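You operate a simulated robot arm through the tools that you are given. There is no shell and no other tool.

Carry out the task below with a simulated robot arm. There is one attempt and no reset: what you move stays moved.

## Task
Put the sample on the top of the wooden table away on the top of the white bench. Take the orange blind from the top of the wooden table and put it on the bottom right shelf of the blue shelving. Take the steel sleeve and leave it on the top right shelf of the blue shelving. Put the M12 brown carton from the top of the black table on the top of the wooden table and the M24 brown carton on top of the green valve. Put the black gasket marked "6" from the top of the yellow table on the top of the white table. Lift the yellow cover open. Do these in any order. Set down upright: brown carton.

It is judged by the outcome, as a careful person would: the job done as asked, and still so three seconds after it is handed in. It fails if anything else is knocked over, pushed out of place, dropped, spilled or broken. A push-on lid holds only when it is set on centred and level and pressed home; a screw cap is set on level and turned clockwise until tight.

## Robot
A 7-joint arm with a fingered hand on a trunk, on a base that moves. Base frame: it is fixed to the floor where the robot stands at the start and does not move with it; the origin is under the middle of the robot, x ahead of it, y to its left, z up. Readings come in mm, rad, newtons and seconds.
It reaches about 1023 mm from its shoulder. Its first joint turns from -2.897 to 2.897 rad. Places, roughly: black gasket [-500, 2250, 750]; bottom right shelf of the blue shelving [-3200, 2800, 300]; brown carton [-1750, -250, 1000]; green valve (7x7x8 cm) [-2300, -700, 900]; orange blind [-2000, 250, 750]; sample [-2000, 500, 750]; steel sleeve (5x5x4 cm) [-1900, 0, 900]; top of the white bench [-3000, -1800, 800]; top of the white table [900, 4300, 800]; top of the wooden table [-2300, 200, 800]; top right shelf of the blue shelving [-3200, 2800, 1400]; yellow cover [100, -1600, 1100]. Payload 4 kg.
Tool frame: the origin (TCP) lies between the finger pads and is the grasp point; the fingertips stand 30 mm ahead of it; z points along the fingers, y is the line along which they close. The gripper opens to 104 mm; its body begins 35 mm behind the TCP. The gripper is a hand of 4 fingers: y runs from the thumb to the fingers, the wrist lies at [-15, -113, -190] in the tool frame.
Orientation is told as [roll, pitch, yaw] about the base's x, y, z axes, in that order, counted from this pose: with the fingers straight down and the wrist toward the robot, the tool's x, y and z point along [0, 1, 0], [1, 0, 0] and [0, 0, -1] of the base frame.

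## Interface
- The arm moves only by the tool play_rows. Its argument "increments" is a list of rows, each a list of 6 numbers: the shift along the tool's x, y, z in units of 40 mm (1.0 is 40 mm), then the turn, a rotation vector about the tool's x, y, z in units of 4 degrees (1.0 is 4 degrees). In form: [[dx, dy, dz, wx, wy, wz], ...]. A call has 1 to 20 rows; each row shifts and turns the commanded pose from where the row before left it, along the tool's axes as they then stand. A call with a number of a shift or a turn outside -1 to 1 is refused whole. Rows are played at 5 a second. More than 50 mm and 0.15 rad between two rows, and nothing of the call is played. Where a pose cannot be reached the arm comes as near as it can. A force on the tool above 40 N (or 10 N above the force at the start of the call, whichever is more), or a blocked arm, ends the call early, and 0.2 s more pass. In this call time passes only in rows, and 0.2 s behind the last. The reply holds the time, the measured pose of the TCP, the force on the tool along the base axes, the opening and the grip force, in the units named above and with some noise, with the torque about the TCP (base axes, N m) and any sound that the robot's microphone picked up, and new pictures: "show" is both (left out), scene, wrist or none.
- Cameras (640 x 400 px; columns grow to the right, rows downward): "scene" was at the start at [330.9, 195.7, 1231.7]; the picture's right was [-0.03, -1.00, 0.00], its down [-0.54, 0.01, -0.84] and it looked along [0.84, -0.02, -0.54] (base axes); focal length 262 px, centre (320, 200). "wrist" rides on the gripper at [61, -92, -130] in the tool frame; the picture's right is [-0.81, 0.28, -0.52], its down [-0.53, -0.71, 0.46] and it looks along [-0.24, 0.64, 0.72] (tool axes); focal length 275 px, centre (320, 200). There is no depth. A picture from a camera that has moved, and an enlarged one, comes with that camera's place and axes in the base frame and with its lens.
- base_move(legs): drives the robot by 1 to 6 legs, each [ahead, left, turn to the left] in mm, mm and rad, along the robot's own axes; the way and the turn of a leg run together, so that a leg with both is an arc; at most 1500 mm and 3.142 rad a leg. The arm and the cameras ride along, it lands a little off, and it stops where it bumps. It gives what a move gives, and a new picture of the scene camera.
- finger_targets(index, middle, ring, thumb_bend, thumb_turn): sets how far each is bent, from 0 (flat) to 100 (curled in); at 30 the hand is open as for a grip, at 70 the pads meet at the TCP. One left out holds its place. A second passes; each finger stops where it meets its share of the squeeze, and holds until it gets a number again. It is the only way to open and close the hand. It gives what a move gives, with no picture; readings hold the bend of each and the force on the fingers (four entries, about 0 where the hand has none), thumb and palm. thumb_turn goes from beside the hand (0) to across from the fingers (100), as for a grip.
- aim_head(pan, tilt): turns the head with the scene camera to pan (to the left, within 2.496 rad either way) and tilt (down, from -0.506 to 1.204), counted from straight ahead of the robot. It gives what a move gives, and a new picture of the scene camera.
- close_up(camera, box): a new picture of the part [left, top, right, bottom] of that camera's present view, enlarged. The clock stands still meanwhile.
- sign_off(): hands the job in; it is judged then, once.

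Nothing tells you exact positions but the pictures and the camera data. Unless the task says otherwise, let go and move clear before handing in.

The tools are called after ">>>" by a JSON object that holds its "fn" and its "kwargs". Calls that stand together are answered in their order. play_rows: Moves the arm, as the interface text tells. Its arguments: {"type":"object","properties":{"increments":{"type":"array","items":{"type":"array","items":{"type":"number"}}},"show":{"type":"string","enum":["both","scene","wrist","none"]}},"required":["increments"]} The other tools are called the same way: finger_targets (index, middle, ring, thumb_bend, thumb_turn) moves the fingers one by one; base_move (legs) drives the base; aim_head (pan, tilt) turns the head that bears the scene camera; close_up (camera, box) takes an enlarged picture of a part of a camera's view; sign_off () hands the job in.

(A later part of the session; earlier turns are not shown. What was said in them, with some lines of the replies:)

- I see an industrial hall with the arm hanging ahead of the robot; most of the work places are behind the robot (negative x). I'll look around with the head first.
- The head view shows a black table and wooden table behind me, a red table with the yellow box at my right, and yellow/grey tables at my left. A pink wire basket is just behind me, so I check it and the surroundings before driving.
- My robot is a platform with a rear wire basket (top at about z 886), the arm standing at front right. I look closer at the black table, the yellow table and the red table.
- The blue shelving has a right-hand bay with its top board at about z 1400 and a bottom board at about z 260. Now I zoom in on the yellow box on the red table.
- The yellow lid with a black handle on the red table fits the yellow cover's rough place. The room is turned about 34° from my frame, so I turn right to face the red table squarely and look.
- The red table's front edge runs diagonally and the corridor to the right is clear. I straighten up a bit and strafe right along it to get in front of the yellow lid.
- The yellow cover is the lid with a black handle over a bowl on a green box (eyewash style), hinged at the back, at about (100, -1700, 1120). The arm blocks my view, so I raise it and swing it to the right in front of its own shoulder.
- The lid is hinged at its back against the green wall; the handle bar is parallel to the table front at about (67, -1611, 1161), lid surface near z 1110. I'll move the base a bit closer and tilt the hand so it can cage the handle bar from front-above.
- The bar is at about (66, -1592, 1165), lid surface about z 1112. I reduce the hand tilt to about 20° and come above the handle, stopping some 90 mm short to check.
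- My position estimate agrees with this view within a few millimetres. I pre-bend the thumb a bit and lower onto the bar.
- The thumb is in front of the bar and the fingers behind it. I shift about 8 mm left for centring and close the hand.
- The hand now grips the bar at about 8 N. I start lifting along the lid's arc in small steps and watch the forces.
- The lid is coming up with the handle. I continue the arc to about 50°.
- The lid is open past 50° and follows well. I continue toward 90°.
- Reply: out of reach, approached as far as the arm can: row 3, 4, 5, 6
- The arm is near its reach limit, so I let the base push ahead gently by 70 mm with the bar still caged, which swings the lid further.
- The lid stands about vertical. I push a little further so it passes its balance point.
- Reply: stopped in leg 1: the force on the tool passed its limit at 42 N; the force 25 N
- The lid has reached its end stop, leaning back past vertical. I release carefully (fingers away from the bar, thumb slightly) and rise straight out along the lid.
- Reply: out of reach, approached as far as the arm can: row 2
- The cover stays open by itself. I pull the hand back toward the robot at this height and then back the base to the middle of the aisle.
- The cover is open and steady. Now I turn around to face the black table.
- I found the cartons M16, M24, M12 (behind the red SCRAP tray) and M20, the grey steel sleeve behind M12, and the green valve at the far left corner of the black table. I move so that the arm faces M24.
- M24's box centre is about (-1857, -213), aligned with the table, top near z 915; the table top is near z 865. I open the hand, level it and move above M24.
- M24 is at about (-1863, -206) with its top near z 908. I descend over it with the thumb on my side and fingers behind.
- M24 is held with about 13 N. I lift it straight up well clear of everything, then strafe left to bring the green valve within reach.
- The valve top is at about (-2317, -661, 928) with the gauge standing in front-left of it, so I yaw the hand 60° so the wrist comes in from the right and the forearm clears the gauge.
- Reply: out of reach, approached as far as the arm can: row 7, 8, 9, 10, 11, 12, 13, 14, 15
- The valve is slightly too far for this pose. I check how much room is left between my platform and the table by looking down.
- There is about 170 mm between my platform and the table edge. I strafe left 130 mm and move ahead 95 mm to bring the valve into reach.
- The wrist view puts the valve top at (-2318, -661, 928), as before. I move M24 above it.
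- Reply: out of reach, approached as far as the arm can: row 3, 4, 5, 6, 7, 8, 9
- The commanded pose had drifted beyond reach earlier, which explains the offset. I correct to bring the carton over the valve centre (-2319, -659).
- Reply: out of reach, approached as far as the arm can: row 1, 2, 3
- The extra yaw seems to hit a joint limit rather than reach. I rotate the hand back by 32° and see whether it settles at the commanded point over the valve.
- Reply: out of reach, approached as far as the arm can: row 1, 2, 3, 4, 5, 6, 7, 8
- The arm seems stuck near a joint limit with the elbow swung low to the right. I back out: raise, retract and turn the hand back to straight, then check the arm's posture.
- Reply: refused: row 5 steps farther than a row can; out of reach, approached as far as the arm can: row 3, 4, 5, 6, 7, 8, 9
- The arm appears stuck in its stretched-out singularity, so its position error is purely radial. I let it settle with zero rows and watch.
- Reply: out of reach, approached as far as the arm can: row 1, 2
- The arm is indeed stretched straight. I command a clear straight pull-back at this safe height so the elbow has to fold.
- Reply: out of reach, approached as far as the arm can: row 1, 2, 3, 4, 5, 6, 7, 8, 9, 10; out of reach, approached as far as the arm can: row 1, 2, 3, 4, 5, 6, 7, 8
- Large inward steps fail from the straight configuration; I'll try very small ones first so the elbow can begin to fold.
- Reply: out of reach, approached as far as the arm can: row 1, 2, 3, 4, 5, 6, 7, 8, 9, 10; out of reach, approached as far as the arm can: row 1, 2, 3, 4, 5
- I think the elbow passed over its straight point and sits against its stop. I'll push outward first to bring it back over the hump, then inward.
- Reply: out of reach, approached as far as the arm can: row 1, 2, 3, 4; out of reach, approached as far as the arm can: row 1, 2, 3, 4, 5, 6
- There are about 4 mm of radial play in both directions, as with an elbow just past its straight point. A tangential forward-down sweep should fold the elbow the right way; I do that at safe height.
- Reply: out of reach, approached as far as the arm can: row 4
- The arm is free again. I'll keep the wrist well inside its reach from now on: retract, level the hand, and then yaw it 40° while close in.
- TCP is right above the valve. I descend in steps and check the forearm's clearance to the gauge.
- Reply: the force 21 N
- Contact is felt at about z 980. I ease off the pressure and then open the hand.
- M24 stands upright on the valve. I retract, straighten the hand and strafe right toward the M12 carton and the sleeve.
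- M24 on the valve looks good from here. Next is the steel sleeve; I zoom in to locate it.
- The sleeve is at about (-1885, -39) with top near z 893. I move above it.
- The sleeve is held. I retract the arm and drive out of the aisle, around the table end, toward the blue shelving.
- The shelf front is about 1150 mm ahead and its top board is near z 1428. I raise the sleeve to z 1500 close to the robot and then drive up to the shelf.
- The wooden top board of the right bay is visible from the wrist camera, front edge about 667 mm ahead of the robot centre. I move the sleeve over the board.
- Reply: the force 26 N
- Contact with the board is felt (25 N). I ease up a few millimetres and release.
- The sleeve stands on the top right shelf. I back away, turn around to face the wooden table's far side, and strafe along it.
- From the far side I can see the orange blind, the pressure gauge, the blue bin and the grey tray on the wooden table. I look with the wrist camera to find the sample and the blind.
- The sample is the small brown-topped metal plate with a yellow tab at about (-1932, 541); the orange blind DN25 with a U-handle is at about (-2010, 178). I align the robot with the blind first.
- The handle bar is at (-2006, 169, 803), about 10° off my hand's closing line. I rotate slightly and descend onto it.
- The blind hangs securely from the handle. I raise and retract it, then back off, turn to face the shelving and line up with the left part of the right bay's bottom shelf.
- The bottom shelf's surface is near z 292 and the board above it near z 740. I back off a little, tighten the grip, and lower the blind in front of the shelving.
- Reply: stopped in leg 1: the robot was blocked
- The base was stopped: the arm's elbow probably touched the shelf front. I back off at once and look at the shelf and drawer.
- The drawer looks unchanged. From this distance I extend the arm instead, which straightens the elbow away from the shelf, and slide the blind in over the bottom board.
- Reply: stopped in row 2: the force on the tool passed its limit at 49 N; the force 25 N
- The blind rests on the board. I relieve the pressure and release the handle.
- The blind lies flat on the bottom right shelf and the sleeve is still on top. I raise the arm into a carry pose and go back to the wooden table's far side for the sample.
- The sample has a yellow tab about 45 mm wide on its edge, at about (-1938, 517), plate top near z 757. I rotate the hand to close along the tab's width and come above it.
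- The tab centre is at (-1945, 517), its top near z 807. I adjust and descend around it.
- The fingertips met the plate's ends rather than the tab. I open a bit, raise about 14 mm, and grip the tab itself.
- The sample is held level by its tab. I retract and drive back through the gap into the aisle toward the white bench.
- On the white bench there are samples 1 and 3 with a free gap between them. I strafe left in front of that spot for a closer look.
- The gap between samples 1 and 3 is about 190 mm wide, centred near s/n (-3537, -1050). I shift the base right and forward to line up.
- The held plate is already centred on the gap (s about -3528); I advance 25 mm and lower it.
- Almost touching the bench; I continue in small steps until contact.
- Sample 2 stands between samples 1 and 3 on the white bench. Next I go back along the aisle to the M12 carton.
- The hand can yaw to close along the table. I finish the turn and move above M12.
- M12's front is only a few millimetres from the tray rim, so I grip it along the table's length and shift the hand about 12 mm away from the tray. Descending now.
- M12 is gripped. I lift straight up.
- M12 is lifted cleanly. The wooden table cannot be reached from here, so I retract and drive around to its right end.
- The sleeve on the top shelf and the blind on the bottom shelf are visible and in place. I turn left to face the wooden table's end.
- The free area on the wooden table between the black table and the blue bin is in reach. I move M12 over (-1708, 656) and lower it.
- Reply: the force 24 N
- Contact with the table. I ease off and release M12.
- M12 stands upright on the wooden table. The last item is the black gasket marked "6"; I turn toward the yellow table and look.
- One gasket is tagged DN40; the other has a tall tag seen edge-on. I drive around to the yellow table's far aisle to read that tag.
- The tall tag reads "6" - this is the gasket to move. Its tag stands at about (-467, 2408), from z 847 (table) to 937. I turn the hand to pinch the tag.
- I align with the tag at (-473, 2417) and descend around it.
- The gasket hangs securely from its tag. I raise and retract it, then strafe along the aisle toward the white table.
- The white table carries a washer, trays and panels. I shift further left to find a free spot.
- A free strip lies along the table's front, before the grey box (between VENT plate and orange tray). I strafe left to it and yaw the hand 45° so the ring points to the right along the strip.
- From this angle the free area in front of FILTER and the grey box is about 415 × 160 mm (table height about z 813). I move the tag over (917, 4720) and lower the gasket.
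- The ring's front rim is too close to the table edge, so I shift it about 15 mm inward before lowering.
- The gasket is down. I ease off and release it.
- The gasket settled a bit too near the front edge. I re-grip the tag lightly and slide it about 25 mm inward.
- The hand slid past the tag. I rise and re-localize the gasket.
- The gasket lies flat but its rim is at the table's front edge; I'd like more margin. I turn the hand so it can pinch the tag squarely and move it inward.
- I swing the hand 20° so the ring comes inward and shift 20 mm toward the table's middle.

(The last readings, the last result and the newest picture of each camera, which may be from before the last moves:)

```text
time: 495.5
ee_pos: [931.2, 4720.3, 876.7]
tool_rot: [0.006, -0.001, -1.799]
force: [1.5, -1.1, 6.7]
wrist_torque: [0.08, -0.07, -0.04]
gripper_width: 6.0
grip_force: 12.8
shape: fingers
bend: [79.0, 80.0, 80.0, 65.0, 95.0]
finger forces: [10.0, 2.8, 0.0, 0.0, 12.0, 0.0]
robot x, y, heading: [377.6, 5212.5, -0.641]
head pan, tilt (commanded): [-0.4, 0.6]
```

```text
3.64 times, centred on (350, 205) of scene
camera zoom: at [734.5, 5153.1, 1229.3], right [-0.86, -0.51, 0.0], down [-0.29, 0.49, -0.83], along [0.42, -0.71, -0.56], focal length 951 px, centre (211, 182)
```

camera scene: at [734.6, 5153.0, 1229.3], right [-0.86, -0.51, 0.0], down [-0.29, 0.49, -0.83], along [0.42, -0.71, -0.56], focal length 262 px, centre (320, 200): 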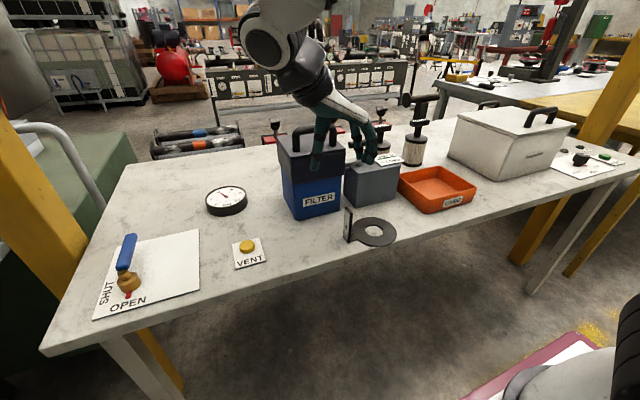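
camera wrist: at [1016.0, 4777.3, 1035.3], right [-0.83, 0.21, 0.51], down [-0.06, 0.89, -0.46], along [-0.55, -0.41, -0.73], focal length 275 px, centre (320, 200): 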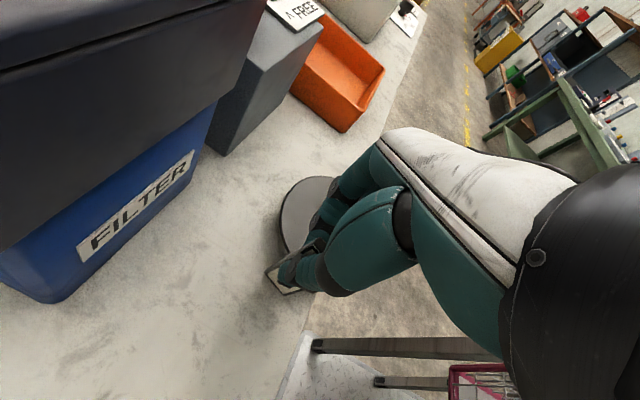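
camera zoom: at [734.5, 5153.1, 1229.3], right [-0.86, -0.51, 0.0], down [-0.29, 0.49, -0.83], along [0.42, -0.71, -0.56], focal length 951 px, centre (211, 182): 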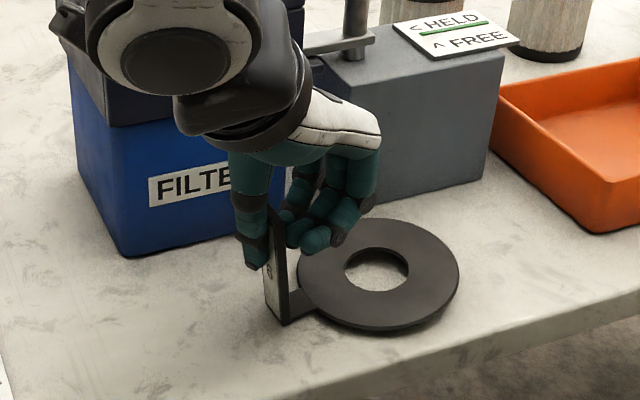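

The ring is down with better margin. I release symmetrically and rise.

>>> {"fn": "finger_targets", "kwargs": {"index": 66, "middle": 67, "ring": 66, "thumb_bend": 56}}

>>> {"fn": "finger_targets", "kwargs": {"index": 42, "middle": 42, "ring": 42, "thumb_bend": 38}}

>>> {"fn": "close_up", "kwargs": {"camera": "scene", "box": [290, 150, 410, 260]}}

>>> {"fn": "play_rows", "kwargs": {"increments": [[0, 0, -0.5, 0, 0, 0], [0, 0, -0.9, 0, 0, 0], [0, 0, -1, 0, 0, 0], [0, 0, -1, 0, 0, 0], [0, 0, -1, 0, 0, 0], [0, 0, -1, 0, 0, 0]], "show": "both"}}

>>> {"fn": "close_up", "kwargs": {"camera": "scene", "box": [290, 150, 410, 260]}}

```text
time: 496.5
ee_pos: [930.8, 4720.6, 877.1]
tool_rot: [0.006, 0.001, -1.797]
force: [0.6, 0.6, -0.9]
wrist_torque: [0.0, 0.0, 0.0]
gripper_width: 23.0
grip_force: 0.1
shape: fingers
bend: [66.0, 67.0, 66.0, 56.0, 97.0]
finger forces: [0.0, 0.0, 0.0, 0.0, 0.0, 0.0]
robot x, y, heading: [373.4, 5215.2, -0.642]
head pan, tilt (commanded): [-0.4, 0.6]
```

```text
time: 497.5
ee_pos: [930.0, 4720.4, 876.5]
tool_rot: [0.004, -0.002, -1.798]
force: [0.2, 0.0, -1.1]
wrist_torque: [0.02, -0.03, 0.01]
gripper_width: 77.7
grip_force: 0.1
shape: fingers
bend: [42.0, 42.0, 42.0, 38.0, 97.0]
finger forces: [0.0, 0.0, 0.1, 0.0, 0.0, 0.0]
robot x, y, heading: [376.2, 5210.8, -0.643]
head pan, tilt (commanded): [-0.4, 0.6]
```

```text
3.64 times, centred on (350, 205) of scene
camera zoom: at [734.7, 5153.0, 1229.3], right [-0.86, -0.51, 0.0], down [-0.29, 0.49, -0.83], along [0.42, -0.71, -0.57], focal length 951 px, centre (211, 182)
```

zoom: 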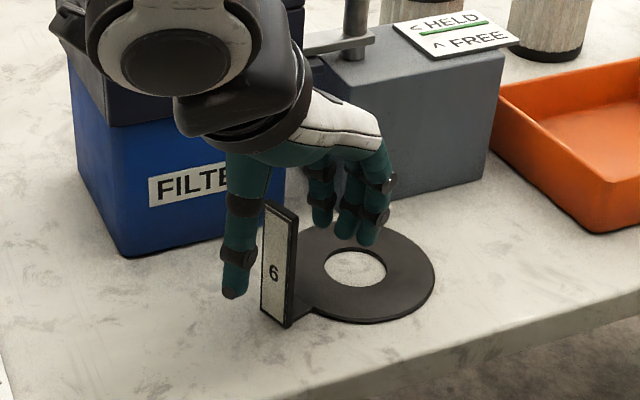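

```text
time: 498.9
ee_pos: [929.1, 4720.7, 1090.5]
tool_rot: [0.004, -0.001, -1.798]
force: [0.7, 0.7, -0.5]
wrist_torque: [-0.02, 0.01, 0.01]
gripper_width: 77.5
grip_force: 0.0
shape: fingers
bend: [42.0, 42.0, 42.0, 38.0, 97.0]
finger forces: [0.0, 0.0, 0.0, 0.0, 0.0, 0.0]
robot x, y, heading: [378.3, 5213.8, -0.636]
head pan, tilt (commanded): [-0.4, 0.6]
camera scene: at [734.9, 5153.0, 1229.2], right [-0.86, -0.51, 0.0], down [-0.29, 0.49, -0.82], along [0.42, -0.71, -0.57], focal length 262 px, centre (320, 200)
camera wrist: at [1009.0, 4797.6, 1223.3], right [-0.85, -0.08, 0.51], down [-0.36, 0.81, -0.46], along [-0.38, -0.57, -0.73], focal length 275 px, centre (320, 200)
```

scene: 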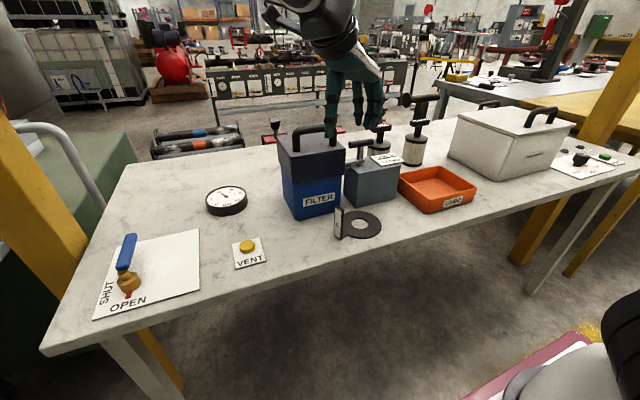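
wrist: 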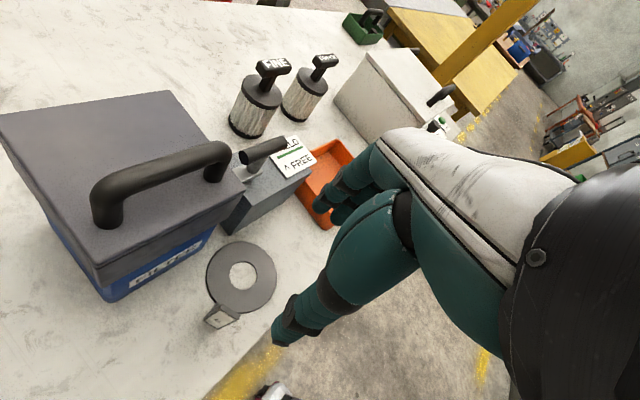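

```text
3.64 times, centred on (350, 205) of scene
camera zoom: at [734.9, 5153.0, 1229.2], right [-0.86, -0.51, 0.0], down [-0.29, 0.49, -0.82], along [0.42, -0.71, -0.57], focal length 951 px, centre (211, 182)
```

zoom: 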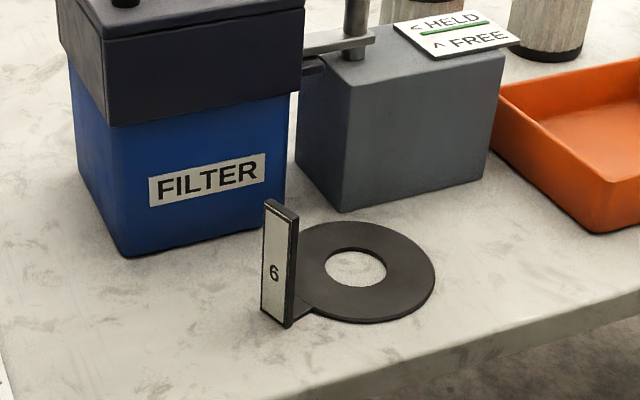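

The gasket "6" now lies flat and well inside the white table. I pull the hand and base clear of the table.

>>> {"fn": "base_move", "kwargs": {"legs": [[-350, 0, 0]]}}

>>> {"fn": "aim_head", "kwargs": {"pan": -0.2, "tilt": 0.4}}

>>> {"fn": "close_up", "kwargs": {"camera": "scene", "box": [240, 140, 480, 290]}}

```text
time: 501.1
ee_pos: [650.2, 4928.7, 1090.4]
tool_rot: [0.005, 0.0, -1.798]
force: [-0.3, -0.3, 0.7]
wrist_torque: [0.0, 0.04, 0.01]
gripper_width: 77.5
grip_force: 0.0
shape: fingers
bend: [42.0, 42.0, 42.0, 38.0, 97.0]
finger forces: [0.0, 0.0, 0.0, 0.0, 0.1, 0.1]
robot x, y, heading: [98.7, 5418.9, -0.642]
head pan, tilt (commanded): [-0.4, 0.6]
camera scene: at [455.3, 5360.8, 1229.3], right [-0.86, -0.51, 0.0], down [-0.29, 0.49, -0.83], along [0.42, -0.71, -0.56], focal length 262 px, centre (320, 200)
```

scene: 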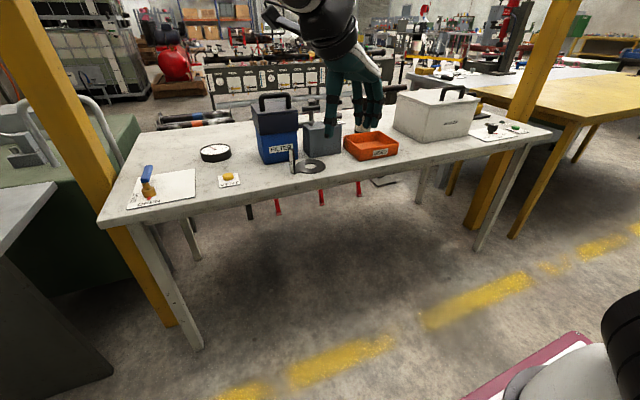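

```text
time: 501.9
ee_pos: [649.5, 4927.9, 1091.1]
tool_rot: [0.006, 0.0, -1.798]
force: [-0.1, 0.9, -0.2]
wrist_torque: [0.01, -0.01, 0.01]
gripper_width: 77.5
grip_force: 0.1
shape: fingers
bend: [42.0, 42.0, 42.0, 38.0, 97.0]
finger forces: [0.1, 0.0, 0.1, 0.0, 0.0, 0.0]
robot x, y, heading: [95.0, 5423.1, -0.638]
head pan, tilt (commanded): [-0.201, 0.4]
camera scene: at [472.3, 5368.0, 1247.4], right [-0.75, -0.67, 0.0], down [-0.26, 0.29, -0.92], along [0.61, -0.69, -0.39], focal length 262 px, centre (320, 200)
```

scene: 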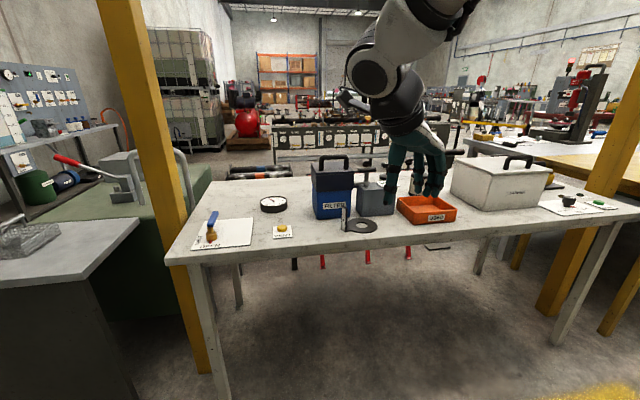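

```text
2.67 times, centred on (360, 215) of scene
camera zoom: at [472.3, 5368.0, 1247.4], right [-0.75, -0.67, 0.0], down [-0.26, 0.29, -0.92], along [0.61, -0.69, -0.39], focal length 697 px, centre (213, 160)
```

zoom: 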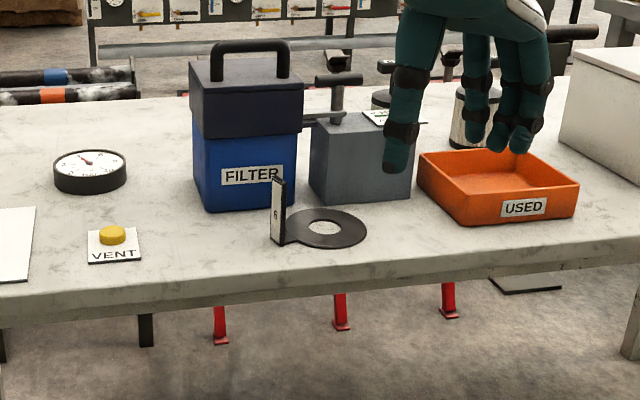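

All items are placed: the cover is open, M24 is on the valve, M12 is on the wooden table, the sleeve and blind are on their shelves, the sample is on the white bench and gasket "6" is on the white table. The hand is empty and clear, so I hand the job in.

>>> {"fn": "sign_off", "kwargs": {}}

```text
The job is handed in.
```

I finished all seven parts of the task and handed the job in. I saw each item in place on camera after setting it down.

- **Yellow cover:** it is open and leaning back against its end stop on the red table.
- **M24 carton:** it stands upright on the green valve.
- **M12 carton:** it stands upright on the wooden table, between the blue bin and the black table.
- **Steel sleeve:** it is on the top right shelf of the blue shelving.
- **Orange blind:** it lies flat on the bottom right shelf of the blue shelving, near the wooden block.
- **Sample:** it is on the white bench, between samples 1 and 3.
- **Black gasket "6":** it lies flat on the white table, in front of the grey box. I first set it down too close to the front edge, so I picked it up again and moved it further in.

Something blocked the robot while I was bringing the blind to the shelving; I think the arm's elbow touched the front of the shelf. I backed off at once. The shelf, the HOSES drawer and the sleeve looked unchanged in the pictures afterwards, but I did not check them beyond that.
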